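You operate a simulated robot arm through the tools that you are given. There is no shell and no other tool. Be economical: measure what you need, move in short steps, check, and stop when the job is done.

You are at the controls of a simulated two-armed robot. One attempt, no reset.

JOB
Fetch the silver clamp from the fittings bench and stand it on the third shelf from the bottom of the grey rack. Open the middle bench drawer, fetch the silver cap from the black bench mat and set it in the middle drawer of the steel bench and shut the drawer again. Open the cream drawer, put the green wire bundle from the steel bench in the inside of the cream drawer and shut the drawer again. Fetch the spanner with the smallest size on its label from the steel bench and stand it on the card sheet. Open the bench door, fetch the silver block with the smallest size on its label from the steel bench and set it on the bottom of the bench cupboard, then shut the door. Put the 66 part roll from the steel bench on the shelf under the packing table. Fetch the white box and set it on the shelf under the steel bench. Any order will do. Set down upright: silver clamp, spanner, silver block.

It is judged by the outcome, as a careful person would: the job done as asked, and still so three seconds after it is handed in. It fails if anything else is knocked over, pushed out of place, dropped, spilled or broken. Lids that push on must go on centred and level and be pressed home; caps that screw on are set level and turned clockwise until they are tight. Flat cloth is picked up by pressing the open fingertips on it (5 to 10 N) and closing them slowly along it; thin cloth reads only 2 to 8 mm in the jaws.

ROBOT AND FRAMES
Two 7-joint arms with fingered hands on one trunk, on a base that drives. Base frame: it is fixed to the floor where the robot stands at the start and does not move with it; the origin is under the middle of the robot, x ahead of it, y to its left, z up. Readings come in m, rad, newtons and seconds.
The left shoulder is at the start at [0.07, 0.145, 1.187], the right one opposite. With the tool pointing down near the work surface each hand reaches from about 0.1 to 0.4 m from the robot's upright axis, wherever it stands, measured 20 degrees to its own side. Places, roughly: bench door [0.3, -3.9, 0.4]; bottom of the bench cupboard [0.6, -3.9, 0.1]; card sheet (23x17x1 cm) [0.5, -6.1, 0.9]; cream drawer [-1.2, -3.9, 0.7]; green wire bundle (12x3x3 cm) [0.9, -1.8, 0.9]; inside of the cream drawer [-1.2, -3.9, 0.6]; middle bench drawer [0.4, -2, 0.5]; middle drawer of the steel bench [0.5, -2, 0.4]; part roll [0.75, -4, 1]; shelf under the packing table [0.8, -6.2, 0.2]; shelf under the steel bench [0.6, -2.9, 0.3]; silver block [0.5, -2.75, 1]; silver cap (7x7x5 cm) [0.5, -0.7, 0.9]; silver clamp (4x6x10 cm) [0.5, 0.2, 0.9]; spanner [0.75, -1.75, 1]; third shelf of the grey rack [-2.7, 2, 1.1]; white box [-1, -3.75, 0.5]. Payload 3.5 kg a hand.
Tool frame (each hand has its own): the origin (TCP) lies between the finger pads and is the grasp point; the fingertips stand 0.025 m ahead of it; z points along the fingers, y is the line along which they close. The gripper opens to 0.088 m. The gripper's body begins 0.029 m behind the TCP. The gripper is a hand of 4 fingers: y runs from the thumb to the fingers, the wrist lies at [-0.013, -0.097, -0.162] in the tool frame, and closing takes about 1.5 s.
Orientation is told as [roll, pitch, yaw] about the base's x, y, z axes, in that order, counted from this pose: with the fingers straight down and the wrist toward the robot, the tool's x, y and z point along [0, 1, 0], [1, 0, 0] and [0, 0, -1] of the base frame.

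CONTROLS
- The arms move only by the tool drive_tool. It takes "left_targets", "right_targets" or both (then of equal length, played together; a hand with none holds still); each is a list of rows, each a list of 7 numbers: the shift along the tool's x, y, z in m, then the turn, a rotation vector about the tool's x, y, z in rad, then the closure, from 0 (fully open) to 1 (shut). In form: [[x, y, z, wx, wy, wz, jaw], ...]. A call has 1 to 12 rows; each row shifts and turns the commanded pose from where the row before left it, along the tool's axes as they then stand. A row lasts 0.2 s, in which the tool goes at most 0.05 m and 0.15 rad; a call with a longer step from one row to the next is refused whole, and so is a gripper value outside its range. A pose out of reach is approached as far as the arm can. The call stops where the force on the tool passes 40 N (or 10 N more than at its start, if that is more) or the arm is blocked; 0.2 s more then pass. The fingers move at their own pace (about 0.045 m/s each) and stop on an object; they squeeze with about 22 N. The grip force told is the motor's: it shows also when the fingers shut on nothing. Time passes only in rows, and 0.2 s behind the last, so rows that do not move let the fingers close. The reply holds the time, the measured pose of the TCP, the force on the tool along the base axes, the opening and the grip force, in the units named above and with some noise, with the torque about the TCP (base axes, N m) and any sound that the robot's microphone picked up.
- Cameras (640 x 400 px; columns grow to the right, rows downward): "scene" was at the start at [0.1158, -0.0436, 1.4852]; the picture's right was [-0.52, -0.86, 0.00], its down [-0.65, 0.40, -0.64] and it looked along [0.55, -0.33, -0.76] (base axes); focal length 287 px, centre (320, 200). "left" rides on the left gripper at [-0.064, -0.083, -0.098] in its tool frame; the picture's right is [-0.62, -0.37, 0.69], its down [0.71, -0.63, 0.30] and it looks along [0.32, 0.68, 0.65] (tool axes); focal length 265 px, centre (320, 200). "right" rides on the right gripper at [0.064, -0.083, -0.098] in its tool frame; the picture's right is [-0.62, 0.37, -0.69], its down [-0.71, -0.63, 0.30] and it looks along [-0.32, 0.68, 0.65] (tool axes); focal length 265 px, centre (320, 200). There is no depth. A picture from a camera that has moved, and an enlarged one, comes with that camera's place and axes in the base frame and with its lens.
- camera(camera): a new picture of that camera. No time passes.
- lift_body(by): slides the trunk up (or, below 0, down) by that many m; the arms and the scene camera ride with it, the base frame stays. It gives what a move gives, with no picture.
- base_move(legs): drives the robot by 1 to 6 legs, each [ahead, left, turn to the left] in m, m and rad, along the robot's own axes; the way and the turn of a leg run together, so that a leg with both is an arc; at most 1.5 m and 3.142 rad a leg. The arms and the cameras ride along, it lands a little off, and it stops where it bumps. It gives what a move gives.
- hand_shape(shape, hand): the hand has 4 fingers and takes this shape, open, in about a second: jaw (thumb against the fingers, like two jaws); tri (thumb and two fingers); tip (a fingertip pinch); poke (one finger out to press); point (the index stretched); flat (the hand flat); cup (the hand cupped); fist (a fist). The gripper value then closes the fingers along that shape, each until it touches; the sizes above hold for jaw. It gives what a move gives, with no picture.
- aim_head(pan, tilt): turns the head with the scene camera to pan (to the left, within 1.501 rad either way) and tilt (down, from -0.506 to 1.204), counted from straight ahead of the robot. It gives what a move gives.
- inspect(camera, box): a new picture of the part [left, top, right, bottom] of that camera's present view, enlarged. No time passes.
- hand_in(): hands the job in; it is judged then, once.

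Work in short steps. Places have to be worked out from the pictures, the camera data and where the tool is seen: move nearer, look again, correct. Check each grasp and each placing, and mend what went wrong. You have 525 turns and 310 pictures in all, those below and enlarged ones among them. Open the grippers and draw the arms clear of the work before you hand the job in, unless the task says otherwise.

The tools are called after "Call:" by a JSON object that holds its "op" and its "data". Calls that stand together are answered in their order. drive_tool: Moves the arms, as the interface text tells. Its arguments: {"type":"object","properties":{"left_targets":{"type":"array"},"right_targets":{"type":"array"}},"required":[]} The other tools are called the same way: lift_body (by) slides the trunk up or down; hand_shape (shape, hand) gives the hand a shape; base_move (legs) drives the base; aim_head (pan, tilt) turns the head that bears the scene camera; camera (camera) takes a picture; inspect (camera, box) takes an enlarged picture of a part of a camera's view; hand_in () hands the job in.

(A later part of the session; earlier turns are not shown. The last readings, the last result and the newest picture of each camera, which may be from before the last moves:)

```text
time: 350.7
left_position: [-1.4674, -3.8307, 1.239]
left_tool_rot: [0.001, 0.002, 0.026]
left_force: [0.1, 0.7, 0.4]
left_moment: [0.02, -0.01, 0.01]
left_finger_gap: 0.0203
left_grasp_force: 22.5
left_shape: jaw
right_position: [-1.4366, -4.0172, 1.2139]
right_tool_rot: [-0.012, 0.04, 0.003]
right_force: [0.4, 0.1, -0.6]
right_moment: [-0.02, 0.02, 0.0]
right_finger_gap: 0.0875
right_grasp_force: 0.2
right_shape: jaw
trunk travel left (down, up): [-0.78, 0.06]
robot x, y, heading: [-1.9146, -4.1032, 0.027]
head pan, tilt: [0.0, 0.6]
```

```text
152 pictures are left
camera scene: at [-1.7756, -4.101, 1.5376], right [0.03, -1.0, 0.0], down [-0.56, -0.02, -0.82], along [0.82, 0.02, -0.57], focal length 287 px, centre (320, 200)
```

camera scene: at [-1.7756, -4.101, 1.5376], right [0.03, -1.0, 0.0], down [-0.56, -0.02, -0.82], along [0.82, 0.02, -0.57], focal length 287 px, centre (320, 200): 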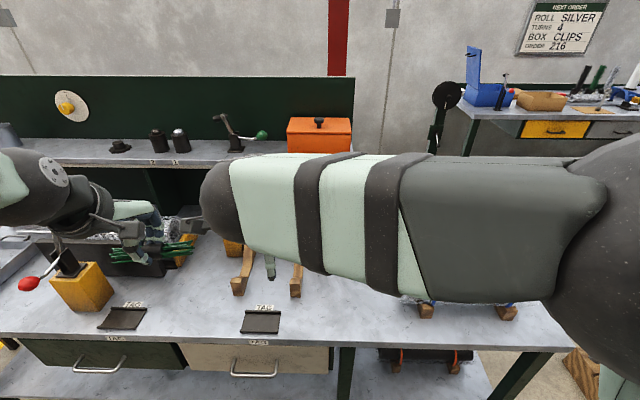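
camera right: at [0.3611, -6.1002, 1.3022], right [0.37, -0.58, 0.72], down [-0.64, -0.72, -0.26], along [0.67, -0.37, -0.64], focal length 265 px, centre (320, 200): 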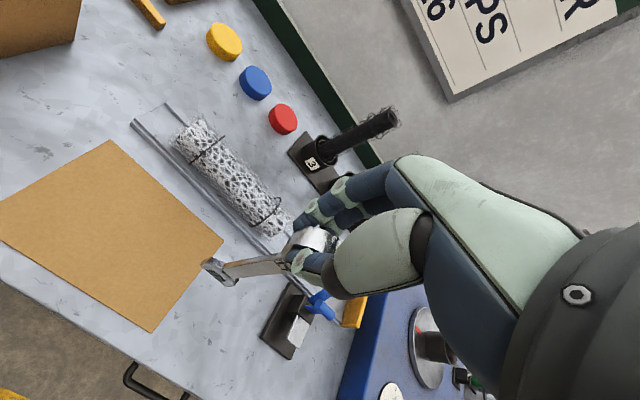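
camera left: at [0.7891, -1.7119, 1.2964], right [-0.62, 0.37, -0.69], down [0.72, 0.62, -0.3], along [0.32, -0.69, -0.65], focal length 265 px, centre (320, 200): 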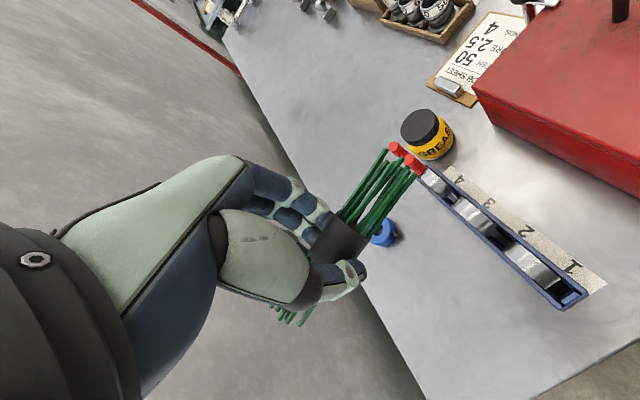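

The cream drawer's handle is around [-1.42, -3.92, 0.73]. I'll back slightly, shift left, pitch the right hand to hook pose, and lower the trunk.

Call:
{"op": "base_move", "data": {"legs": [[-0.12, 0.1, -0.027]]}}

Call:
{"op": "drive_tool", "data": {"left_targets": [[0, -0.02, 0, 0, 0, 0, 1], [0, -0.02, 0, 0, 0, 0, 1], [0, -0.02, 0, 0, 0, 0, 1], [0, -0.02, 0, 0, 0, 0, 1], [0, 0, 0, 0, 0, 0, 1], [0, 0, 0, 0, 0, 0, 1]], "right_targets": [[-0.02, -0.01, 0, -0.13, 0, 0, 0.35], [-0.02, -0.01, 0, -0.13, 0, 0, 0.35], [-0.02, 0, 0, -0.13, 0, 0, 0.35], [-0.02, 0, 0, -0.13, 0, 0, 0.35], [-0.02, 0, 0, -0.13, 0, 0, 0.35], [-0.02, 0, 0, -0.14, 0, 0, 0.35]]}}

Call:
{"op": "lift_body", "data": {"by": -0.4}}

Call:
{"op": "aim_head", "data": {"pan": -0.05, "tilt": 0.5}}

Call:
{"op": "camera", "data": {"camera": "scene"}}

Call:
{"op": "camera", "data": {"camera": "right"}}

```text
time: 352.1
left_position: [-1.5751, -3.7439, 1.2391]
left_tool_rot: [0.003, 0.003, -0.003]
left_force: [-0.2, -0.4, 0.0]
left_moment: [0.02, -0.01, 0.01]
left_finger_gap: 0.0197
left_grasp_force: 22.7
left_shape: jaw
right_position: [-1.5489, -3.9322, 1.2154]
right_tool_rot: [-0.01, 0.041, -0.023]
right_force: [0.3, -0.9, 0.5]
right_moment: [0.04, 0.0, 0.01]
right_finger_gap: 0.0876
right_grasp_force: 0.0
right_shape: jaw
trunk travel left (down, up): [-0.78, 0.06]
robot x, y, heading: [-2.0294, -4.0064, -0.003]
head pan, tilt: [0.0, 0.6]
```

```text
time: 353.5
left_position: [-1.6565, -3.7412, 1.2384]
left_tool_rot: [-0.002, 0.003, 0.0]
left_force: [-0.1, -0.4, -0.3]
left_moment: [0.02, 0.01, 0.01]
left_finger_gap: 0.0204
left_grasp_force: 21.3
left_shape: jaw
right_position: [-1.573, -4.0503, 1.2152]
right_tool_rot: [-0.019, -0.752, -0.012]
right_force: [0.5, -0.6, -0.1]
right_moment: [0.0, 0.0, 0.0]
right_finger_gap: 0.0574
right_grasp_force: 0.1
right_shape: jaw
trunk travel left (down, up): [-0.78, 0.06]
robot x, y, heading: [-2.032, -3.9982, -0.006]
head pan, tilt: [0.0, 0.6]
```

```text
time: 357.3
left_position: [-1.6563, -3.7431, 0.8381]
left_tool_rot: [-0.001, 0.002, -0.001]
left_force: [0.1, 0.7, -0.6]
left_moment: [-0.02, 0.01, 0.0]
left_finger_gap: 0.0202
left_grasp_force: 21.8
left_shape: jaw
right_position: [-1.5746, -4.0503, 0.8148]
right_tool_rot: [-0.018, -0.751, -0.012]
right_force: [0.0, -0.3, 1.0]
right_moment: [0.02, -0.02, 0.0]
right_finger_gap: 0.0577
right_grasp_force: 0.0
right_shape: jaw
trunk travel left (down, up): [-0.38, 0.46]
robot x, y, heading: [-2.0335, -4.0011, 0.001]
head pan, tilt: [0.0, 0.6]
```

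```text
time: 358.0
left_position: [-1.6562, -3.7434, 0.8383]
left_tool_rot: [0.0, 0.001, -0.001]
left_force: [0.3, 0.8, -0.9]
left_moment: [0.0, 0.03, -0.01]
left_finger_gap: 0.0202
left_grasp_force: 22.1
left_shape: jaw
right_position: [-1.5734, -4.0508, 0.8152]
right_tool_rot: [-0.019, -0.75, -0.013]
right_force: [0.3, -0.3, -0.3]
right_moment: [-0.04, 0.0, -0.01]
right_finger_gap: 0.0575
right_grasp_force: 0.0
right_shape: jaw
trunk travel left (down, up): [-0.38, 0.46]
robot x, y, heading: [-2.0299, -4.0037, 0.001]
head pan, tilt: [-0.051, 0.499]
```

```text
151 pictures are left
camera scene: at [-1.8907, -4.0092, 1.1467], right [-0.05, -1.0, 0.0], down [-0.48, 0.02, -0.88], along [0.88, -0.04, -0.48], focal length 287 px, centre (320, 200)
```

scene: 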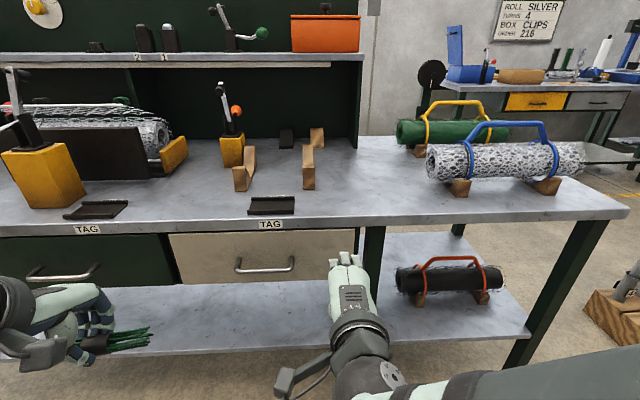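

```text
150 pictures are left
camera right: at [-1.6997, -3.9828, 0.8294], right [-0.22, -0.61, 0.77], down [-0.27, -0.72, -0.64], along [0.94, -0.35, -0.01], focal length 265 px, centre (320, 200)
```

right: 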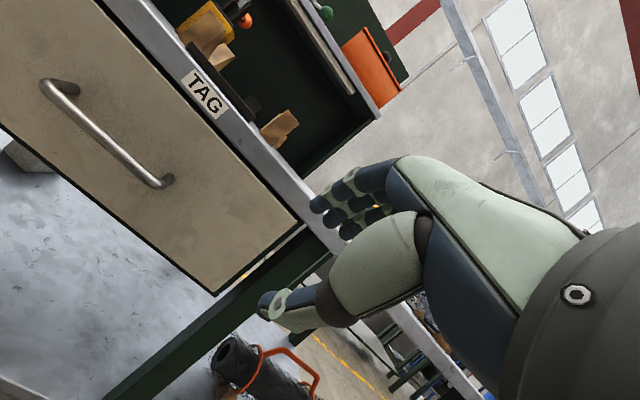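

Handle triangulated at [-1.384, -3.903, 0.701]. I'll align y, lower 0.06, retract the left hand and drive to a start point 7 cm back along the finger direction.

Call:
{"op": "drive_tool", "data": {"left_targets": [[0.02, -0.03, 0.01, 0, 0, 0, 1], [0.02, -0.03, 0.01, 0, 0, 0, 1], [0.02, -0.02, 0.01, 0, 0, 0, 1]]}}

Call:
{"op": "lift_body", "data": {"by": -0.06}}

Call:
{"op": "base_move", "data": {"legs": [[0.1, 0.148, 0]]}}

Call:
{"op": "camera", "data": {"camera": "right"}}

Call:
{"op": "camera", "data": {"camera": "scene"}}

```text
time: 358.8
left_position: [-1.6809, -3.7289, 0.7865]
left_tool_rot: [-0.002, 0.004, -0.001]
left_force: [0.1, 0.4, -0.3]
left_moment: [-0.01, -0.01, -0.01]
left_finger_gap: 0.02
left_grasp_force: 21.6
left_shape: jaw
left hand out of reach, approached as far as the arm can: row 1, 2, 3
right_position: [-1.5725, -4.0508, 0.8144]
right_tool_rot: [-0.018, -0.75, -0.012]
right_force: [0.9, 1.1, -0.2]
right_moment: [0.01, 0.01, -0.02]
right_finger_gap: 0.0575
right_grasp_force: 0.1
right_shape: jaw
trunk travel left (down, up): [-0.38, 0.46]
robot x, y, heading: [-2.0276, -4.0001, -0.005]
head pan, tilt: [-0.051, 0.499]
```

```text
time: 359.8
left_position: [-1.6805, -3.73, 0.7262]
left_tool_rot: [0.001, 0.002, -0.002]
left_force: [0.0, 0.3, -0.5]
left_moment: [-0.01, 0.04, -0.03]
left_finger_gap: 0.0202
left_grasp_force: 22.1
left_shape: jaw
right_position: [-1.5727, -4.051, 0.7543]
right_tool_rot: [-0.018, -0.75, -0.014]
right_force: [0.1, -0.5, 0.1]
right_moment: [0.0, -0.02, -0.01]
right_finger_gap: 0.0575
right_grasp_force: 0.0
right_shape: jaw
trunk travel left (down, up): [-0.32, 0.52]
robot x, y, heading: [-2.0313, -4.0034, -0.002]
head pan, tilt: [-0.051, 0.499]
```

```text
time: 361.3
left_position: [-1.5802, -3.5798, 0.7263]
left_tool_rot: [-0.004, 0.003, -0.002]
left_force: [-0.2, 0.0, -0.2]
left_moment: [-0.03, -0.01, 0.01]
left_finger_gap: 0.0202
left_grasp_force: 22.0
left_shape: jaw
right_position: [-1.4736, -3.9017, 0.7558]
right_tool_rot: [-0.018, -0.75, -0.012]
right_force: [0.0, -0.5, -0.1]
right_moment: [0.01, 0.03, -0.01]
right_finger_gap: 0.0576
right_grasp_force: 0.0
right_shape: jaw
trunk travel left (down, up): [-0.32, 0.52]
robot x, y, heading: [-1.9303, -3.8545, 0.005]
head pan, tilt: [-0.051, 0.499]
```

```text
149 pictures are left
camera right: at [-1.6, -3.8344, 0.7692], right [-0.22, -0.6, 0.77], down [-0.27, -0.72, -0.64], along [0.94, -0.35, -0.01], focal length 265 px, centre (320, 200)
```

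right: 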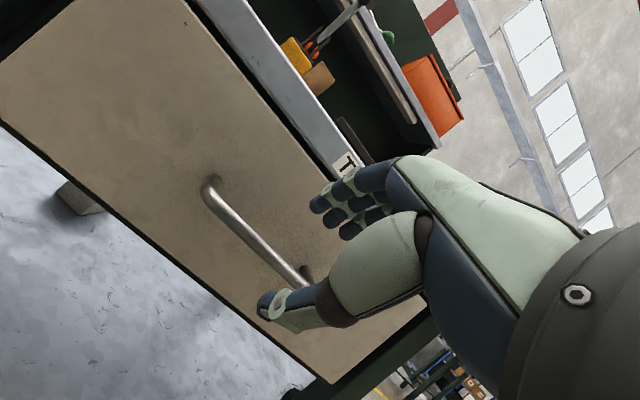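

```text
148 pictures are left
camera scene: at [-1.7909, -3.8608, 1.0866], right [-0.05, -1.0, 0.0], down [-0.48, 0.02, -0.88], along [0.88, -0.04, -0.48], focal length 287 px, centre (320, 200)
```

scene: 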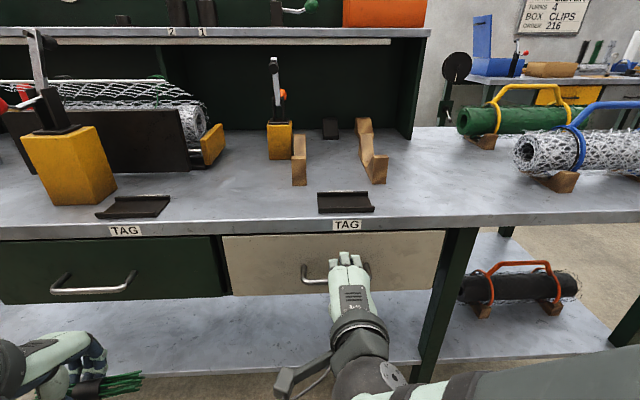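

Bar at about (-1.395, 0.707), 9 cm along the fingers. I'll advance and close on it.

Call:
{"op": "drive_tool", "data": {"right_targets": [[-0.005, 0.024, 0, 0, 0, 0, 0.4], [0, 0, 0.04, 0, 0, 0, 0.4], [0, 0, 0.03, 0, 0, 0, 0.4], [0, 0, 0.014, 0, 0, 0, 0.4], [0, 0, 0, 0, 0, 0, 0.7], [0, 0, 0, 0, 0, 0, 1], [0, 0, 0, 0, 0, 0, 1], [0, 0, 0, 0, 0, 0, 1], [0, 0, 0, 0, 0, 0, 1]]}}

Call:
{"op": "camera", "data": {"camera": "right"}}

```text
time: 363.3
left_position: [-1.5815, -3.5803, 0.7265]
left_tool_rot: [0.001, 0.003, -0.002]
left_force: [-0.1, -0.9, 0.9]
left_moment: [0.02, -0.01, 0.01]
left_finger_gap: 0.0201
left_grasp_force: 22.1
left_shape: jaw
right_position: [-1.3996, -3.9093, 0.7072]
right_tool_rot: [-0.017, -0.742, -0.011]
right_force: [-14.7, 0.7, -19.1]
right_moment: [-0.01, -0.15, -0.01]
right_finger_gap: 0.0117
right_grasp_force: 21.8
right_shape: jaw
trunk travel left (down, up): [-0.32, 0.52]
robot x, y, heading: [-1.9346, -3.8559, -0.003]
head pan, tilt: [-0.051, 0.499]
```

```text
147 pictures are left
camera right: at [-1.5266, -3.8421, 0.7228], right [-0.21, -0.61, 0.77], down [-0.27, -0.72, -0.64], along [0.94, -0.35, -0.02], focal length 265 px, centre (320, 200)
```

right: 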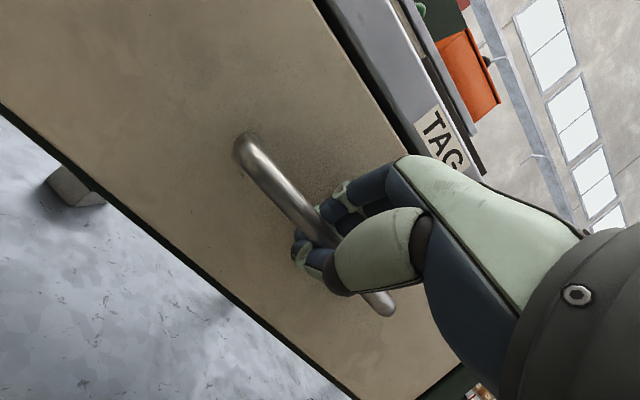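

The bar is gripped. Pulling by driving back 0.22 m.

Call:
{"op": "base_move", "data": {"legs": [[-0.22, 0, 0]]}}

Call:
{"op": "camera", "data": {"camera": "scene"}}

```text
time: 365.0
left_position: [-1.8044, -3.5828, 0.7257]
left_tool_rot: [0.001, 0.003, -0.004]
left_force: [-0.1, 0.3, -1.2]
left_moment: [0.03, 0.0, 0.02]
left_finger_gap: 0.0204
left_grasp_force: 22.2
left_shape: jaw
right_position: [-1.6229, -3.9111, 0.7096]
right_tool_rot: [-0.017, -0.748, -0.015]
right_force: [1.6, 3.1, -14.1]
right_moment: [0.0, 0.08, 0.01]
right_finger_gap: 0.009
right_grasp_force: 21.6
right_shape: jaw
trunk travel left (down, up): [-0.32, 0.52]
robot x, y, heading: [-2.1581, -3.8526, -0.005]
head pan, tilt: [-0.051, 0.499]
```

```text
146 pictures are left
camera scene: at [-2.0148, -3.8618, 1.0865], right [-0.05, -1.0, 0.0], down [-0.48, 0.02, -0.88], along [0.88, -0.05, -0.48], focal length 287 px, centre (320, 200)
```

scene: 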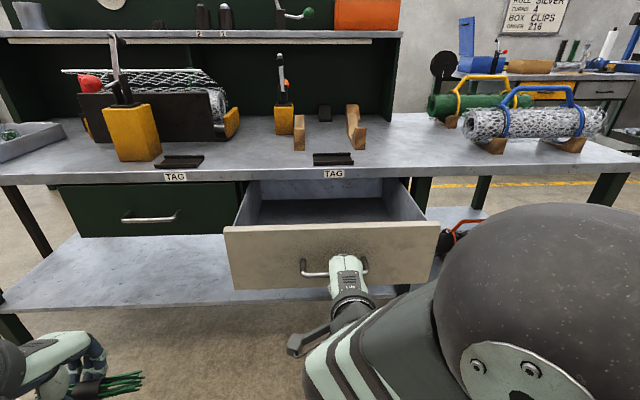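

The drawer is open about 0.2 m. I'll pull a bit more with the arm, then release and withdraw the right hand.

Call:
{"op": "drive_tool", "data": {"right_targets": [[0, -0.015, -0.014, 0, 0, 0, 1], [0, -0.015, -0.014, 0, 0, 0, 1], [0, -0.01, -0.01, 0, 0, 0, 1], [0, 0, 0, 0, 0, 0, 0.5], [0, 0, 0, 0, 0, 0, 0.35], [0, 0, -0.04, 0, 0, 0, 0.35], [0, 0, -0.045, 0, 0, 0, 0.3], [0, -0.03, -0.03, 0, 0, 0, 0.3], [-0.03, -0.02, -0.02, 0, 0, 0, 0.3], [-0.04, 0, 0, 0, 0, 0, 0.3]]}}

Call:
{"op": "lift_body", "data": {"by": 0.25}}

Call:
{"op": "camera", "data": {"camera": "scene"}}

```text
time: 367.2
left_position: [-1.8052, -3.583, 0.7265]
left_tool_rot: [0.001, 0.002, -0.003]
left_force: [0.6, -0.6, 0.3]
left_moment: [0.0, 0.03, -0.01]
left_finger_gap: 0.0201
left_grasp_force: 21.9
left_shape: jaw
right_position: [-1.7561, -3.9116, 0.8126]
right_tool_rot: [-0.025, -0.747, -0.008]
right_force: [-0.1, 1.2, -0.1]
right_moment: [0.01, 0.01, 0.01]
right_finger_gap: 0.0616
right_grasp_force: 0.0
right_shape: jaw
right hand out of reach, approached as far as the arm can: row 8, 9, 10
trunk travel left (down, up): [-0.32, 0.52]
robot x, y, heading: [-2.1555, -3.8531, 0.0]
head pan, tilt: [-0.051, 0.499]
```

```text
time: 369.8
left_position: [-1.8042, -3.5811, 0.976]
left_tool_rot: [-0.001, 0.006, -0.003]
left_force: [0.6, 0.7, -1.0]
left_moment: [-0.01, -0.03, -0.03]
left_finger_gap: 0.0201
left_grasp_force: 21.9
left_shape: jaw
right_position: [-1.7562, -3.9107, 1.0624]
right_tool_rot: [-0.018, -0.747, -0.016]
right_force: [-0.8, -0.5, 0.4]
right_moment: [0.0, 0.0, 0.0]
right_finger_gap: 0.0615
right_grasp_force: 0.1
right_shape: jaw
trunk travel left (down, up): [-0.57, 0.27]
robot x, y, heading: [-2.1566, -3.8552, -0.001]
head pan, tilt: [-0.051, 0.499]
```

```text
145 pictures are left
camera scene: at [-2.0163, -3.8618, 1.3367], right [-0.05, -1.0, 0.0], down [-0.48, 0.02, -0.88], along [0.88, -0.05, -0.48], focal length 287 px, centre (320, 200)
```

scene: 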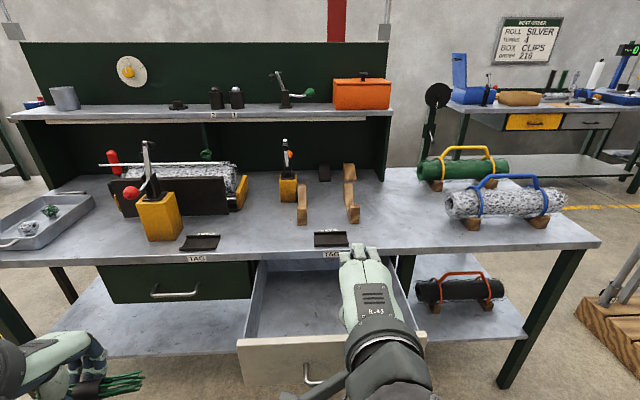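

The drawer is open and empty. I'll strafe right and forward to bring the left hand with the bundle over it.

Call:
{"op": "base_move", "data": {"legs": [[0, -0.32, 0], [0.15, 0, 0]]}}

Call:
{"op": "drive_tool", "data": {"left_targets": [[0, 0.04, 0, 0, 0, 0, 1], [0, 0.045, 0, 0, 0, 0, 1], [0, 0.03, 0, 0, 0, 0, 1]]}}

Call:
{"op": "aim_head", "data": {"pan": 0.25, "tilt": 0.85}}

Call:
{"op": "camera", "data": {"camera": "scene"}}

Call:
{"op": "camera", "data": {"camera": "left"}}

```text
time: 372.9
left_position: [-1.6559, -3.9003, 0.9751]
left_tool_rot: [0.001, 0.002, 0.001]
left_force: [-0.4, 0.6, -0.3]
left_moment: [0.0, -0.01, -0.01]
left_finger_gap: 0.02
left_grasp_force: 22.1
left_shape: jaw
right_position: [-1.6038, -4.2279, 1.0634]
right_tool_rot: [-0.018, -0.748, -0.012]
right_force: [0.2, 0.2, 0.2]
right_moment: [0.0, -0.02, 0.01]
right_finger_gap: 0.0615
right_grasp_force: 0.0
right_shape: jaw
trunk travel left (down, up): [-0.57, 0.27]
robot x, y, heading: [-2.0036, -4.1732, 0.009]
head pan, tilt: [-0.051, 0.499]
```

```text
time: 373.7
left_position: [-1.5378, -3.8983, 0.9755]
left_tool_rot: [0.0, 0.004, -0.001]
left_force: [1.2, -0.6, -0.3]
left_moment: [-0.03, 0.0, -0.01]
left_finger_gap: 0.0202
left_grasp_force: 22.1
left_shape: jaw
right_position: [-1.6032, -4.2289, 1.0628]
right_tool_rot: [-0.017, -0.751, -0.012]
right_force: [1.2, -1.0, 0.3]
right_moment: [0.01, 0.0, 0.0]
right_finger_gap: 0.0617
right_grasp_force: 0.0
right_shape: jaw
trunk travel left (down, up): [-0.57, 0.27]
robot x, y, heading: [-2.003, -4.1754, 0.003]
head pan, tilt: [-0.051, 0.499]
```

```text
time: 374.5
left_position: [-1.5389, -3.8992, 0.9755]
left_tool_rot: [0.001, 0.002, 0.002]
left_force: [0.0, -0.1, -0.2]
left_moment: [0.0, 0.01, 0.05]
left_finger_gap: 0.0203
left_grasp_force: 21.7
left_shape: jaw
right_position: [-1.6037, -4.2282, 1.0622]
right_tool_rot: [-0.017, -0.748, -0.013]
right_force: [0.2, 0.0, -0.1]
right_moment: [0.02, 0.0, 0.0]
right_finger_gap: 0.0615
right_grasp_force: 0.1
right_shape: jaw
trunk travel left (down, up): [-0.57, 0.27]
robot x, y, heading: [-2.0045, -4.1714, -0.0]
head pan, tilt: [0.25, 0.85]
```

```text
144 pictures are left
camera scene: at [-1.8796, -4.1566, 1.3068], right [0.25, -0.97, 0.0], down [-0.73, -0.19, -0.66], along [0.64, 0.16, -0.75], focal length 287 px, centre (320, 200)
```

scene: 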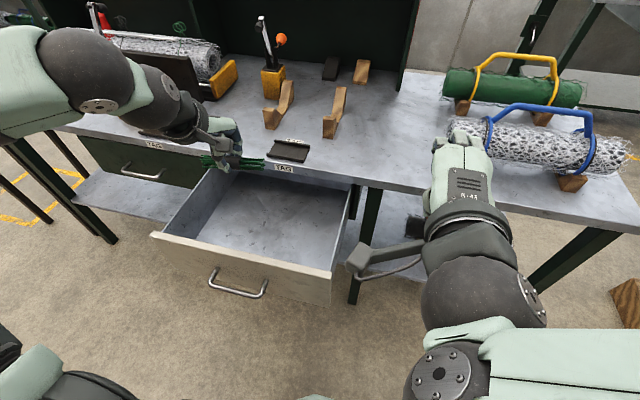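

```text
143 pictures are left
camera left: at [-1.6219, -3.9633, 1.0738], right [-0.37, -0.62, -0.69], down [-0.63, 0.71, -0.3], along [0.68, 0.32, -0.66], focal length 265 px, centre (320, 200)
```

left: 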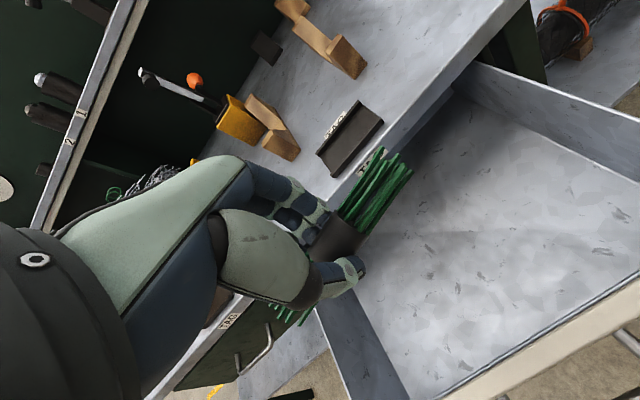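

The bundle is over the drawer's middle (y -3.71…-4.11). Lowering it in.

Call:
{"op": "drive_tool", "data": {"left_targets": [[-0.01, -0.012, 0.04, 0, 0, 0, 1], [0, 0, 0.045, 0, 0, 0, 1], [0, 0, 0.045, 0, 0, 0, 1], [0, 0, 0.045, 0, 0, 0, 1], [0, 0, 0.04, 0, 0, 0, 1], [0, 0, 0.02, 0, 0, 0, 1], [0, 0, 0, 0, 0, 0, 1]]}}

Call:
{"op": "camera", "data": {"camera": "left"}}

Call:
{"op": "camera", "data": {"camera": "scene"}}

```text
time: 376.1
left_position: [-1.5529, -3.9113, 0.7397]
left_tool_rot: [0.0, 0.002, 0.0]
left_force: [-1.2, -0.1, -0.9]
left_moment: [0.01, -0.04, -0.01]
left_finger_gap: 0.0203
left_grasp_force: 22.1
left_shape: jaw
right_position: [-1.6028, -4.2291, 1.0635]
right_tool_rot: [-0.018, -0.749, -0.012]
right_force: [-0.3, -0.7, -0.1]
right_moment: [-0.02, -0.02, -0.03]
right_finger_gap: 0.0616
right_grasp_force: 0.0
right_shape: jaw
trunk travel left (down, up): [-0.57, 0.27]
robot x, y, heading: [-2.0021, -4.1735, 0.01]
head pan, tilt: [0.25, 0.85]
```

```text
142 pictures are left
camera left: at [-1.6358, -3.9743, 0.8386], right [-0.37, -0.62, -0.69], down [-0.63, 0.71, -0.3], along [0.68, 0.32, -0.66], focal length 265 px, centre (320, 200)
```

left: 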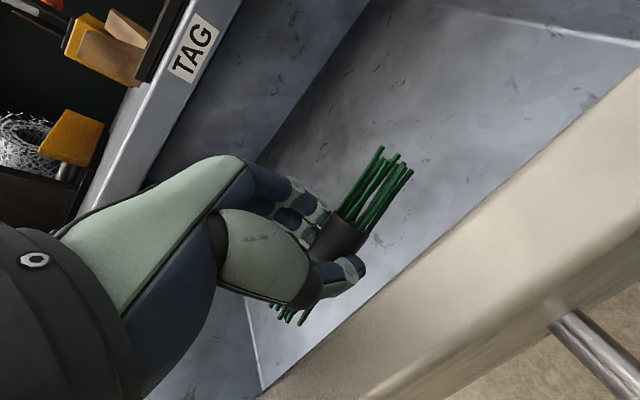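

```text
141 pictures are left
camera scene: at [-1.8799, -4.1564, 1.3068], right [0.25, -0.97, 0.0], down [-0.73, -0.19, -0.66], along [0.64, 0.16, -0.75], focal length 287 px, centre (320, 200)
```

scene: 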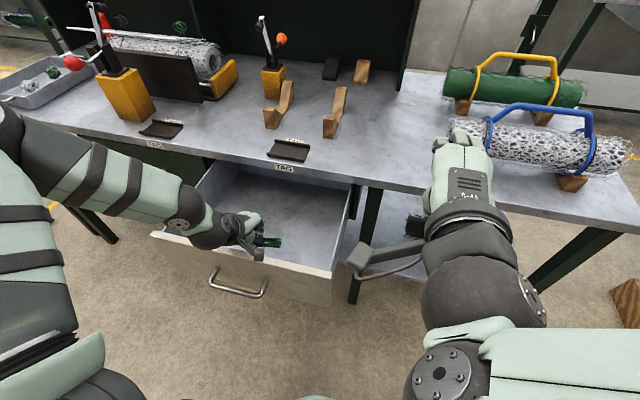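

Call:
{"op": "drive_tool", "data": {"left_targets": [[0, 0.012, 0.015, 0, 0, 0, 1], [0, 0, 0.015, 0, 0, 0, 1], [0, 0, 0.008, 0, 0, 0, 1], [0, 0, 0, 0, 0, 0, 1]]}}

Call:
{"op": "drive_tool", "data": {"left_targets": [[0, 0, 0.006, 0, 0, 0, 1], [0, 0, 0.006, 0, 0, 0, 1], [0, 0, 0, 0, 0, 0, 1]]}}

```text
time: 377.1
left_position: [-1.5404, -3.9117, 0.7038]
left_tool_rot: [0.0, 0.002, -0.001]
left_force: [0.7, 1.1, 0.7]
left_moment: [0.06, 0.22, -0.01]
left_finger_gap: 0.02
left_grasp_force: 22.4
left_shape: jaw
right_position: [-1.6037, -4.2283, 1.064]
right_tool_rot: [-0.017, -0.749, -0.014]
right_force: [0.6, 0.1, -0.7]
right_moment: [0.02, 0.02, -0.02]
right_finger_gap: 0.0614
right_grasp_force: 0.0
right_shape: jaw
trunk travel left (down, up): [-0.57, 0.27]
robot x, y, heading: [-2.0034, -4.1718, 0.001]
head pan, tilt: [0.25, 0.85]
```

```text
time: 377.9
left_position: [-1.5408, -3.9102, 0.6909]
left_tool_rot: [-0.001, 0.003, 0.0]
left_force: [-0.2, -0.2, -0.8]
left_moment: [0.02, 0.01, -0.02]
left_finger_gap: 0.02
left_grasp_force: 22.1
left_shape: jaw
right_position: [-1.6037, -4.228, 1.0643]
right_tool_rot: [-0.017, -0.749, -0.013]
right_force: [-0.6, 0.3, -0.6]
right_moment: [0.02, 0.0, 0.04]
right_finger_gap: 0.0617
right_grasp_force: 0.0
right_shape: jaw
trunk travel left (down, up): [-0.57, 0.27]
robot x, y, heading: [-2.0027, -4.1719, 0.006]
head pan, tilt: [0.25, 0.85]
```

Call:
{"op": "drive_tool", "data": {"left_targets": [[0, 0, 0.006, 0, 0, 0, 1], [0, 0, 0.006, 0, 0, 0, 1], [0, 0, 0, 0, 0, 0, 1]]}}

Call:
{"op": "drive_tool", "data": {"left_targets": [[0, 0, 0.005, 0, 0, 0, 1], [0, 0, 0.005, 0, 0, 0, 1], [0, 0, 0, 0, 0, 0, 1]]}}

Call:
{"op": "camera", "data": {"camera": "left"}}

```text
time: 378.4
left_position: [-1.5365, -3.9102, 0.6907]
left_tool_rot: [-0.006, -0.016, 0.002]
left_force: [0.1, 8.2, 25.0]
left_moment: [-1.82, 2.3, -1.09]
left_finger_gap: 0.0202
left_grasp_force: 21.7
left_shape: jaw
right_position: [-1.6063, -4.2272, 1.0644]
right_tool_rot: [-0.017, -0.752, -0.011]
right_force: [1.0, -0.2, 0.3]
right_moment: [0.01, -0.03, 0.02]
right_finger_gap: 0.0615
right_grasp_force: 0.1
right_shape: jaw
trunk travel left (down, up): [-0.57, 0.27]
robot x, y, heading: [-2.0051, -4.1712, 0.006]
head pan, tilt: [0.25, 0.85]
stopped in row 2 (left hand): the force on the tool passed its limit at 49 N (the readings are from after the stop); the commanded pose is now the measured one
```

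```text
time: 378.7
left_position: [-1.5316, -3.9111, 0.6903]
left_tool_rot: [-0.013, -0.026, 0.004]
left_force: [-1.6, 6.7, 19.8]
left_moment: [-1.38, 1.87, -0.84]
left_finger_gap: 0.0199
left_grasp_force: 22.0
left_shape: jaw
right_position: [-1.6054, -4.2278, 1.0641]
right_tool_rot: [-0.02, -0.75, -0.009]
right_force: [-1.2, 0.2, -0.5]
right_moment: [0.02, -0.03, -0.01]
right_finger_gap: 0.0615
right_grasp_force: 0.1
right_shape: jaw
trunk travel left (down, up): [-0.57, 0.27]
robot x, y, heading: [-2.0059, -4.1685, 0.007]
head pan, tilt: [0.25, 0.85]
stopped in row 1 (left hand): the force on the tool passed its limit at 47 N (the readings are from after the stop); the commanded pose is now the measured one
```

```text
140 pictures are left
camera left: at [-1.6171, -3.9752, 0.7883], right [-0.35, -0.63, -0.69], down [-0.63, 0.71, -0.33], along [0.7, 0.32, -0.64], focal length 265 px, centre (320, 200)
```

left: 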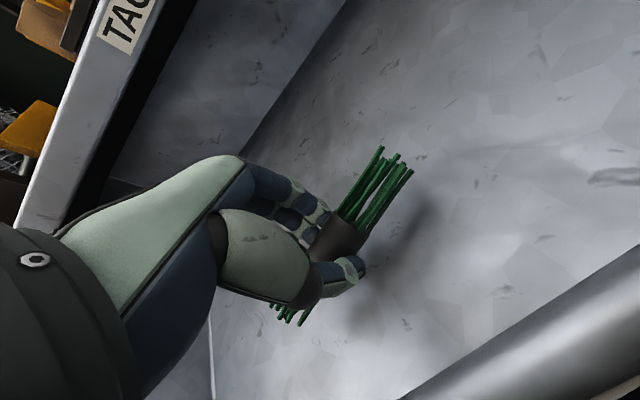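

The contact is the hand's camera arm on the drawer's front panel. I'll raise 1 cm, move 4.5 cm further in, and lower again.

Call:
{"op": "drive_tool", "data": {"left_targets": [[0, 0, -0.015, 0.02, 0, 0, 1], [0, 0.025, 0, 0, 0, 0, 1], [0, 0.02, 0, 0, 0, 0, 1], [0, 0, 0.012, 0, 0, 0, 1], [0, 0, 0, 0, 0, 0, 1]]}}

Call:
{"op": "drive_tool", "data": {"left_targets": [[0, 0, 0.006, 0, 0, 0, 1], [0, 0, 0.005, 0, 0, 0, 1], [0, 0, 0, 0, 0, 0, 1]]}}

Call:
{"op": "camera", "data": {"camera": "left"}}

```text
time: 379.9
left_position: [-1.4879, -3.9103, 0.6919]
left_tool_rot: [-0.009, 0.0, 0.003]
left_force: [0.4, -0.7, -0.4]
left_moment: [-0.02, -0.01, 0.0]
left_finger_gap: 0.0205
left_grasp_force: 21.9
left_shape: jaw
right_position: [-1.6034, -4.2265, 1.0633]
right_tool_rot: [-0.016, -0.747, -0.011]
right_force: [-0.2, -0.3, 0.5]
right_moment: [-0.07, 0.0, -0.02]
right_finger_gap: 0.0617
right_grasp_force: 0.1
right_shape: jaw
trunk travel left (down, up): [-0.57, 0.27]
robot x, y, heading: [-2.003, -4.1763, 0.007]
head pan, tilt: [0.25, 0.85]
```

```text
time: 380.7
left_position: [-1.4879, -3.9101, 0.6812]
left_tool_rot: [-0.008, 0.0, 0.003]
left_force: [-0.9, -0.2, -1.3]
left_moment: [-0.06, -0.01, -0.01]
left_finger_gap: 0.0202
left_grasp_force: 22.2
left_shape: jaw
right_position: [-1.6041, -4.227, 1.0628]
right_tool_rot: [-0.016, -0.748, -0.011]
right_force: [-0.5, 0.3, -0.4]
right_moment: [-0.01, -0.01, -0.04]
right_finger_gap: 0.0616
right_grasp_force: 0.1
right_shape: jaw
trunk travel left (down, up): [-0.57, 0.27]
robot x, y, heading: [-2.0078, -4.1756, 0.002]
head pan, tilt: [0.25, 0.85]
```

```text
139 pictures are left
camera left: at [-1.5713, -3.9739, 0.7799], right [-0.37, -0.63, -0.69], down [-0.63, 0.71, -0.31], along [0.68, 0.32, -0.66], focal length 265 px, centre (320, 200)
```

left: 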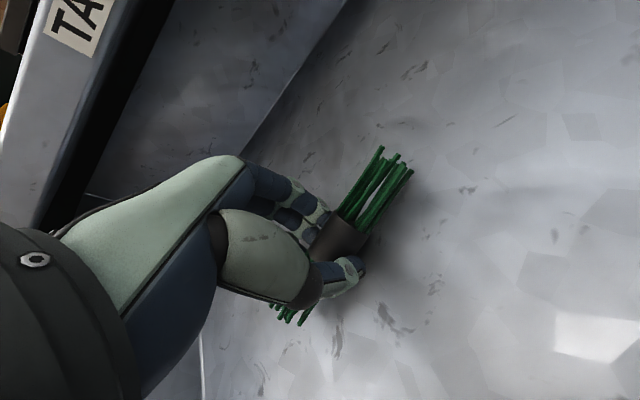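

Call:
{"op": "drive_tool", "data": {"left_targets": [[0, 0, 0.004, 0, 0, 0, 1], [0, 0, 0.004, 0, 0, 0, 1], [0, 0, 0.003, 0, 0, 0, 1], [0, 0, 0, 0, 0, 0, 1]]}}

Call:
{"op": "drive_tool", "data": {"left_targets": [[0, 0, 0.004, 0, 0, 0, 1], [0, 0, 0.004, 0, 0, 0, 1], [0, 0, 0, 0, 0, 0, 1]]}}

Call:
{"op": "camera", "data": {"camera": "left"}}

```text
time: 381.7
left_position: [-1.4879, -3.9112, 0.6727]
left_tool_rot: [-0.009, -0.005, 0.005]
left_force: [1.4, 0.6, 13.4]
left_moment: [0.07, -0.12, -0.04]
left_finger_gap: 0.0207
left_grasp_force: 21.8
left_shape: jaw
right_position: [-1.6044, -4.2277, 1.0638]
right_tool_rot: [-0.018, -0.75, -0.01]
right_force: [-0.4, -0.6, 0.0]
right_moment: [0.01, 0.03, -0.01]
right_finger_gap: 0.0616
right_grasp_force: 0.0
right_shape: jaw
trunk travel left (down, up): [-0.57, 0.27]
robot x, y, heading: [-2.0009, -4.1718, 0.001]
head pan, tilt: [0.25, 0.85]
```

```text
time: 382.3
left_position: [-1.4818, -3.9122, 0.6692]
left_tool_rot: [-0.01, -0.025, 0.005]
left_force: [-0.1, 1.2, 27.2]
left_moment: [0.01, 0.0, -0.04]
left_finger_gap: 0.0227
left_grasp_force: 22.1
left_shape: jaw
right_position: [-1.6046, -4.228, 1.0645]
right_tool_rot: [-0.017, -0.751, -0.01]
right_force: [0.3, -0.1, 0.1]
right_moment: [0.02, -0.03, 0.02]
right_finger_gap: 0.0615
right_grasp_force: 0.0
right_shape: jaw
trunk travel left (down, up): [-0.57, 0.27]
robot x, y, heading: [-2.0046, -4.171, 0.005]
head pan, tilt: [0.25, 0.85]
stopped in row 3 (left hand): the force on the tool passed its limit at 41 N (the readings are from after the stop); the commanded pose is now the measured one
```

```text
138 pictures are left
camera left: at [-1.5669, -3.9754, 0.7668], right [-0.35, -0.63, -0.69], down [-0.63, 0.71, -0.33], along [0.7, 0.32, -0.64], focal length 265 px, centre (320, 200)
```

left: 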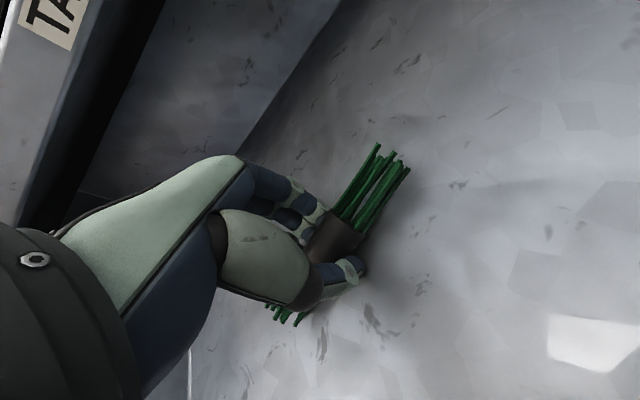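

Bundle is on the drawer floor. I'll ease up, open, and withdraw upward.

Call:
{"op": "drive_tool", "data": {"left_targets": [[0, 0, -0.006, 0.02, 0, 0, 1], [0, 0, 0, 0, 0, 0, 0.6], [0, 0, 0, 0, 0, 0, 0.3], [0, 0, 0, 0, 0, 0, 0.3], [0, 0, -0.025, 0, 0, 0, 0.3], [0, -0.005, -0.025, 0, 0, 0, 0.3], [0, -0.015, -0.04, 0, 0, 0, 0.3], [0, -0.02, -0.04, 0, 0, 0, 0.3], [0, -0.02, -0.04, 0, 0, 0, 0.2], [0, -0.02, -0.04, 0, 0, 0, 0.1]]}}

Call:
{"op": "camera", "data": {"camera": "left"}}

```text
time: 384.5
left_position: [-1.5666, -3.9111, 0.8852]
left_tool_rot: [-0.008, 0.007, 0.007]
left_force: [0.0, 0.3, 0.9]
left_moment: [0.06, -0.01, 0.0]
left_finger_gap: 0.0791
left_grasp_force: 0.1
left_shape: jaw
right_position: [-1.6054, -4.2274, 1.0643]
right_tool_rot: [-0.016, -0.752, -0.009]
right_force: [0.3, -0.6, -0.5]
right_moment: [0.02, 0.01, -0.01]
right_finger_gap: 0.0615
right_grasp_force: 0.1
right_shape: jaw
trunk travel left (down, up): [-0.57, 0.27]
robot x, y, heading: [-2.0026, -4.1715, 0.0]
head pan, tilt: [0.25, 0.85]
```

```text
137 pictures are left
camera left: at [-1.6488, -3.9753, 0.9843], right [-0.37, -0.63, -0.68], down [-0.64, 0.71, -0.31], along [0.68, 0.32, -0.66], focal length 265 px, centre (320, 200)
```

left: 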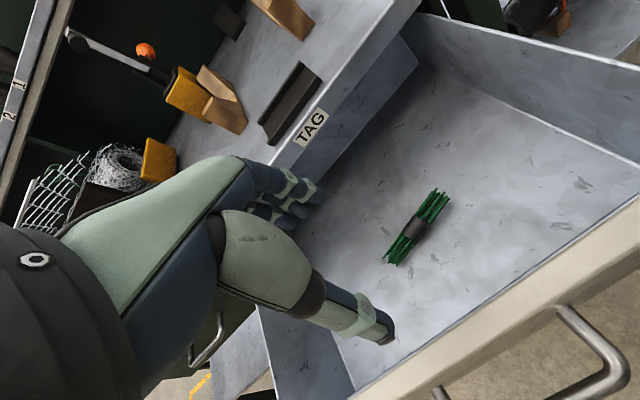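

The bundle lies in the drawer. I'll raise and back off, close the left fist, lower it in front of the drawer face (left of the handle), and push.

Call:
{"op": "base_move", "data": {"legs": [[-0.16, 0.13, 0]]}}

Call:
{"op": "drive_tool", "data": {"left_targets": [[0, -0.03, 0, 0, 0, 0, 0.6], [0, -0.02, 0, 0, 0, 0, 1], [0, 0, 0, 0, 0, 0, 1], [0, 0, 0, 0, 0, 0, 1], [0, 0, 0, 0, 0, 0, 1]]}}

Call:
{"op": "lift_body", "data": {"by": -0.18}}

Call:
{"op": "camera", "data": {"camera": "scene"}}

```text
time: 386.2
left_position: [-1.7259, -3.7796, 0.8839]
left_tool_rot: [-0.008, 0.009, 0.0]
left_force: [0.4, 0.6, 0.5]
left_moment: [0.0, -0.02, -0.02]
left_finger_gap: 0.079
left_grasp_force: 0.1
left_shape: jaw
right_position: [-1.7664, -4.0988, 1.0628]
right_tool_rot: [-0.018, -0.75, -0.012]
right_force: [0.0, 0.2, -0.5]
right_moment: [0.0, 0.01, 0.0]
right_finger_gap: 0.0617
right_grasp_force: 0.0
right_shape: jaw
trunk travel left (down, up): [-0.57, 0.27]
robot x, y, heading: [-2.1675, -4.0424, -0.001]
head pan, tilt: [0.25, 0.85]
```

```text
time: 387.4
left_position: [-1.7755, -3.7792, 0.8843]
left_tool_rot: [-0.012, 0.009, 0.002]
left_force: [0.5, 0.2, -0.4]
left_moment: [0.03, -0.02, 0.01]
left_finger_gap: 0.0001
left_grasp_force: 8.8
left_shape: jaw
right_position: [-1.765, -4.098, 1.0636]
right_tool_rot: [-0.02, -0.748, -0.013]
right_force: [-0.3, -0.3, -0.8]
right_moment: [0.0, -0.02, 0.02]
right_finger_gap: 0.0611
right_grasp_force: 0.0
right_shape: jaw
trunk travel left (down, up): [-0.57, 0.27]
robot x, y, heading: [-2.1725, -4.0408, 0.0]
head pan, tilt: [0.25, 0.85]
```

```text
time: 389.4
left_position: [-1.7752, -3.78, 0.7052]
left_tool_rot: [-0.01, 0.009, 0.002]
left_force: [-0.1, 0.3, -1.5]
left_moment: [0.0, 0.01, -0.01]
left_finger_gap: 0.0
left_grasp_force: 21.9
left_shape: jaw
right_position: [-1.7641, -4.0971, 0.8834]
right_tool_rot: [-0.017, -0.75, -0.014]
right_force: [0.8, 0.2, 0.1]
right_moment: [0.03, 0.01, -0.01]
right_finger_gap: 0.0616
right_grasp_force: 0.0
right_shape: jaw
trunk travel left (down, up): [-0.39, 0.45]
robot x, y, heading: [-2.1678, -4.0417, -0.0]
head pan, tilt: [0.25, 0.85]
```

```text
136 pictures are left
camera scene: at [-2.0415, -4.0251, 1.1268], right [0.25, -0.97, 0.0], down [-0.73, -0.19, -0.66], along [0.64, 0.16, -0.75], focal length 287 px, centre (320, 200)
```

scene: 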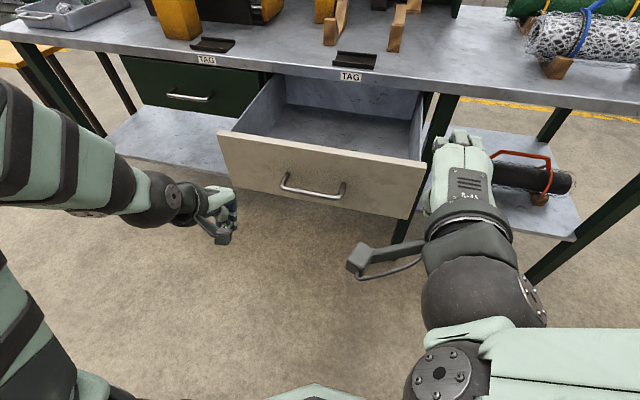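

I'll raise the right hand clear of the bench level, then push the drawer with the base.

Call:
{"op": "drive_tool", "data": {"right_targets": [[0, 0.03, -0.035, 0, 0, 0, 0.2], [0, 0.03, -0.035, 0, 0, 0, 0.1], [0, 0.02, -0.03, 0, 0, 0, 0]]}}

Call:
{"op": "base_move", "data": {"legs": [[0.3, 0, 0]]}}

Call:
{"op": "camera", "data": {"camera": "scene"}}

```text
time: 390.2
left_position: [-1.7753, -3.7794, 0.7039]
left_tool_rot: [-0.009, 0.01, 0.002]
left_force: [-0.6, 0.2, 0.0]
left_moment: [0.03, 0.01, 0.02]
left_finger_gap: 0.0002
left_grasp_force: 22.4
left_shape: jaw
right_position: [-1.7623, -4.0973, 1.009]
right_tool_rot: [-0.017, -0.748, -0.01]
right_force: [-0.5, 0.3, 0.5]
right_moment: [0.03, -0.03, -0.04]
right_finger_gap: 0.0877
right_grasp_force: 0.0
right_shape: jaw
right hand out of reach, approached as far as the arm can: row 2, 3
trunk travel left (down, up): [-0.39, 0.45]
robot x, y, heading: [-2.1685, -4.0397, -0.001]
head pan, tilt: [0.25, 0.85]
```

```text
time: 392.2
left_position: [-1.4748, -3.7805, 0.703]
left_tool_rot: [-0.012, 0.01, 0.002]
left_force: [-0.4, 0.4, -0.3]
left_moment: [0.01, 0.01, -0.01]
left_finger_gap: 0.0002
left_grasp_force: 21.6
left_shape: jaw
right_position: [-1.4614, -4.0977, 1.0094]
right_tool_rot: [-0.019, -0.748, -0.013]
right_force: [0.3, 0.8, 0.2]
right_moment: [0.03, 0.0, 0.03]
right_finger_gap: 0.0876
right_grasp_force: 0.1
right_shape: jaw
trunk travel left (down, up): [-0.39, 0.45]
robot x, y, heading: [-1.8699, -4.0369, -0.003]
head pan, tilt: [0.25, 0.85]
```

```text
135 pictures are left
camera scene: at [-1.741, -4.0254, 1.1267], right [0.25, -0.97, 0.0], down [-0.73, -0.18, -0.66], along [0.64, 0.16, -0.75], focal length 287 px, centre (320, 200)
```

scene: 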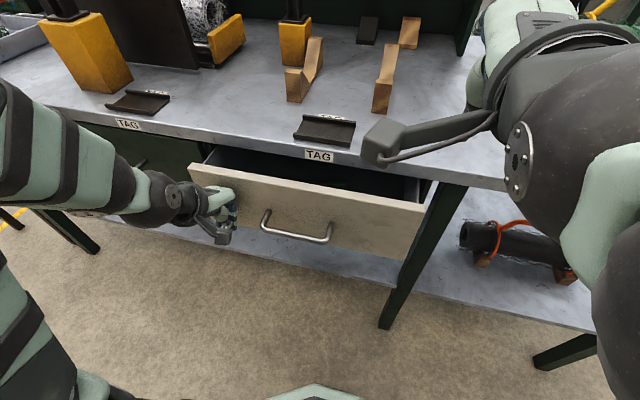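

Nearly closed. I'll finish with the left arm, watching the force.

Call:
{"op": "drive_tool", "data": {"left_targets": [[0, 0.02, 0, 0, 0, 0, 1], [0, 0.02, 0, 0, 0, 0, 1], [0, 0.02, 0, 0, 0, 0, 1], [0, 0.02, 0, 0, 0, 0, 1], [0, 0.01, 0, 0, 0, 0, 1]]}}

Call:
{"op": "camera", "data": {"camera": "scene"}}

```text
time: 393.4
left_position: [-1.4039, -3.7798, 0.6981]
left_tool_rot: [-0.015, 0.04, 0.004]
left_force: [-24.1, -0.3, 2.7]
left_moment: [0.03, -1.26, 0.21]
left_finger_gap: 0.0
left_grasp_force: 22.2
left_shape: jaw
right_position: [-1.4654, -4.0976, 1.0102]
right_tool_rot: [-0.016, -0.751, -0.009]
right_force: [-1.4, 0.3, -0.7]
right_moment: [0.01, -0.03, -0.03]
right_finger_gap: 0.0875
right_grasp_force: 0.1
right_shape: jaw
trunk travel left (down, up): [-0.39, 0.45]
robot x, y, heading: [-1.8707, -4.0414, 0.001]
head pan, tilt: [0.25, 0.85]
stopped in row 5 (left hand): the force on the tool passed its limit at 51 N (the readings are from after the stop); the commanded pose is now the measured one
```

```text
134 pictures are left
camera scene: at [-1.7462, -4.0256, 1.1273], right [0.25, -0.97, 0.0], down [-0.73, -0.19, -0.66], along [0.64, 0.17, -0.75], focal length 287 px, centre (320, 200)
```

scene: 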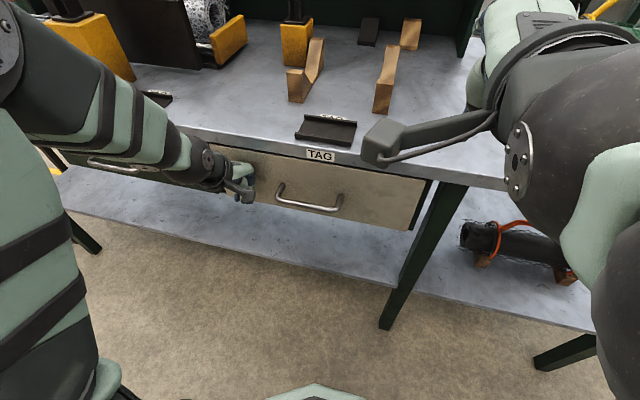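

The cream drawer is shut. I'll withdraw the left hand, level the right hand, raise the trunk, and go back through the gap to the aisle for the white box.

Call:
{"op": "drive_tool", "data": {"left_targets": [[0, -0.03, 0, 0, 0, 0, 0.6], [0, -0.045, 0, 0, 0, 0, 0.2]]}}

Call:
{"op": "base_move", "data": {"legs": [[-0.15, 0, 0]]}}

Call:
{"op": "lift_body", "data": {"by": 0.4}}

Call:
{"op": "drive_tool", "data": {"left_targets": [[0, 0, 0, 0, 0, 0, 0], [0, 0, 0, 0, 0, 0, 0], [0, 0, 0, 0, 0, 0, 0], [0, 0, 0, 0, 0, 0, 0], [0, 0, -0.03, 0, 0, 0, 0], [0, 0, -0.03, 0, 0, 0, 0]], "right_targets": [[0, 0, 0, 0.125, 0, 0, 0], [0, 0, 0, 0.125, 0, 0, 0], [0, 0, 0, 0.125, 0, 0, 0], [0, 0, 0, 0.125, 0, 0, 0], [0, 0, 0, 0.125, 0, 0, 0], [0, 0, 0, 0.125, 0, 0, 0]]}}

Call:
{"op": "camera", "data": {"camera": "scene"}}

```text
time: 393.9
left_position: [-1.4717, -3.7801, 0.7005]
left_tool_rot: [-0.012, 0.029, 0.001]
left_force: [0.0, -0.3, 0.9]
left_moment: [-0.02, -0.01, -0.02]
left_finger_gap: 0.0291
left_grasp_force: 0.1
left_shape: jaw
right_position: [-1.4635, -4.0966, 1.0095]
right_tool_rot: [-0.017, -0.751, -0.01]
right_force: [0.3, 0.2, 0.0]
right_moment: [-0.02, -0.02, 0.02]
right_finger_gap: 0.0876
right_grasp_force: 0.0
right_shape: jaw
trunk travel left (down, up): [-0.39, 0.45]
robot x, y, heading: [-1.8708, -4.0411, -0.005]
head pan, tilt: [0.25, 0.85]
```

```text
time: 395.3
left_position: [-1.6213, -3.7799, 0.7003]
left_tool_rot: [-0.013, 0.031, 0.003]
left_force: [0.0, -0.6, 0.7]
left_moment: [0.01, -0.03, 0.03]
left_finger_gap: 0.0701
left_grasp_force: 0.1
left_shape: jaw
right_position: [-1.6128, -4.0965, 1.0098]
right_tool_rot: [-0.017, -0.75, -0.011]
right_force: [-0.7, -0.3, -0.3]
right_moment: [0.01, 0.04, 0.02]
right_finger_gap: 0.0875
right_grasp_force: 0.0
right_shape: jaw
trunk travel left (down, up): [-0.39, 0.45]
robot x, y, heading: [-2.0149, -4.0387, -0.003]
head pan, tilt: [0.25, 0.85]
```

```text
time: 399.1
left_position: [-1.6211, -3.7817, 1.0996]
left_tool_rot: [-0.011, 0.032, 0.003]
left_force: [-0.1, 0.6, 0.2]
left_moment: [-0.06, -0.03, 0.0]
left_finger_gap: 0.0701
left_grasp_force: 0.0
left_shape: jaw
right_position: [-1.6119, -4.0971, 1.4095]
right_tool_rot: [-0.019, -0.749, -0.009]
right_force: [0.1, 0.2, -0.5]
right_moment: [0.03, 0.02, -0.03]
right_finger_gap: 0.0877
right_grasp_force: 0.1
right_shape: jaw
trunk travel left (down, up): [-0.79, 0.05]
robot x, y, heading: [-2.0161, -4.0411, 0.001]
head pan, tilt: [0.25, 0.85]
```

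```text
time: 400.6
left_position: [-1.6185, -3.7796, 1.1613]
left_tool_rot: [-0.012, 0.034, -0.001]
left_force: [-0.4, 0.1, 0.4]
left_moment: [-0.02, -0.04, 0.01]
left_finger_gap: 0.0876
left_grasp_force: 0.1
left_shape: jaw
right_position: [-1.6108, -4.0987, 1.4089]
right_tool_rot: [-0.011, 0.003, -0.021]
right_force: [0.0, 0.5, 0.0]
right_moment: [0.03, -0.03, 0.01]
right_finger_gap: 0.0877
right_grasp_force: 0.1
right_shape: jaw
trunk travel left (down, up): [-0.79, 0.05]
robot x, y, heading: [-2.0171, -4.0403, 0.002]
head pan, tilt: [0.25, 0.85]
```

```text
133 pictures are left
camera scene: at [-1.892, -4.0264, 1.5267], right [0.25, -0.97, 0.0], down [-0.73, -0.18, -0.66], along [0.64, 0.16, -0.75], focal length 287 px, centre (320, 200)
```

scene: 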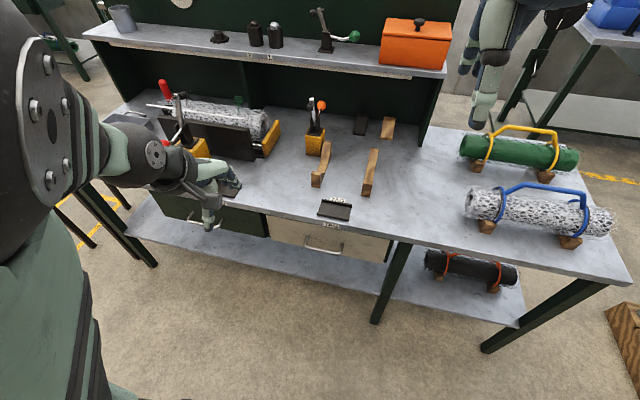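

Call:
{"op": "base_move", "data": {"legs": [[0, -0.95, 0], [0, 0, -1.57], [0, 0.8, 0]]}}

```text
time: 413.1
left_position: [-0.9961, -5.412, 1.1612]
left_tool_rot: [-0.013, 0.031, -1.61]
left_force: [-0.7, 0.7, -0.1]
left_moment: [0.05, -0.04, -0.01]
left_finger_gap: 0.0879
left_grasp_force: 0.0
left_shape: jaw
right_position: [-1.3158, -5.4057, 1.409]
right_tool_rot: [-0.012, 0.001, -1.634]
right_force: [-0.3, -1.0, 0.3]
right_moment: [0.0, 0.02, -0.01]
right_finger_gap: 0.0876
right_grasp_force: 0.1
right_shape: jaw
trunk travel left (down, up): [-0.79, 0.05]
robot x, y, heading: [-1.2428, -5.0017, -1.611]
head pan, tilt: [0.25, 0.85]
```

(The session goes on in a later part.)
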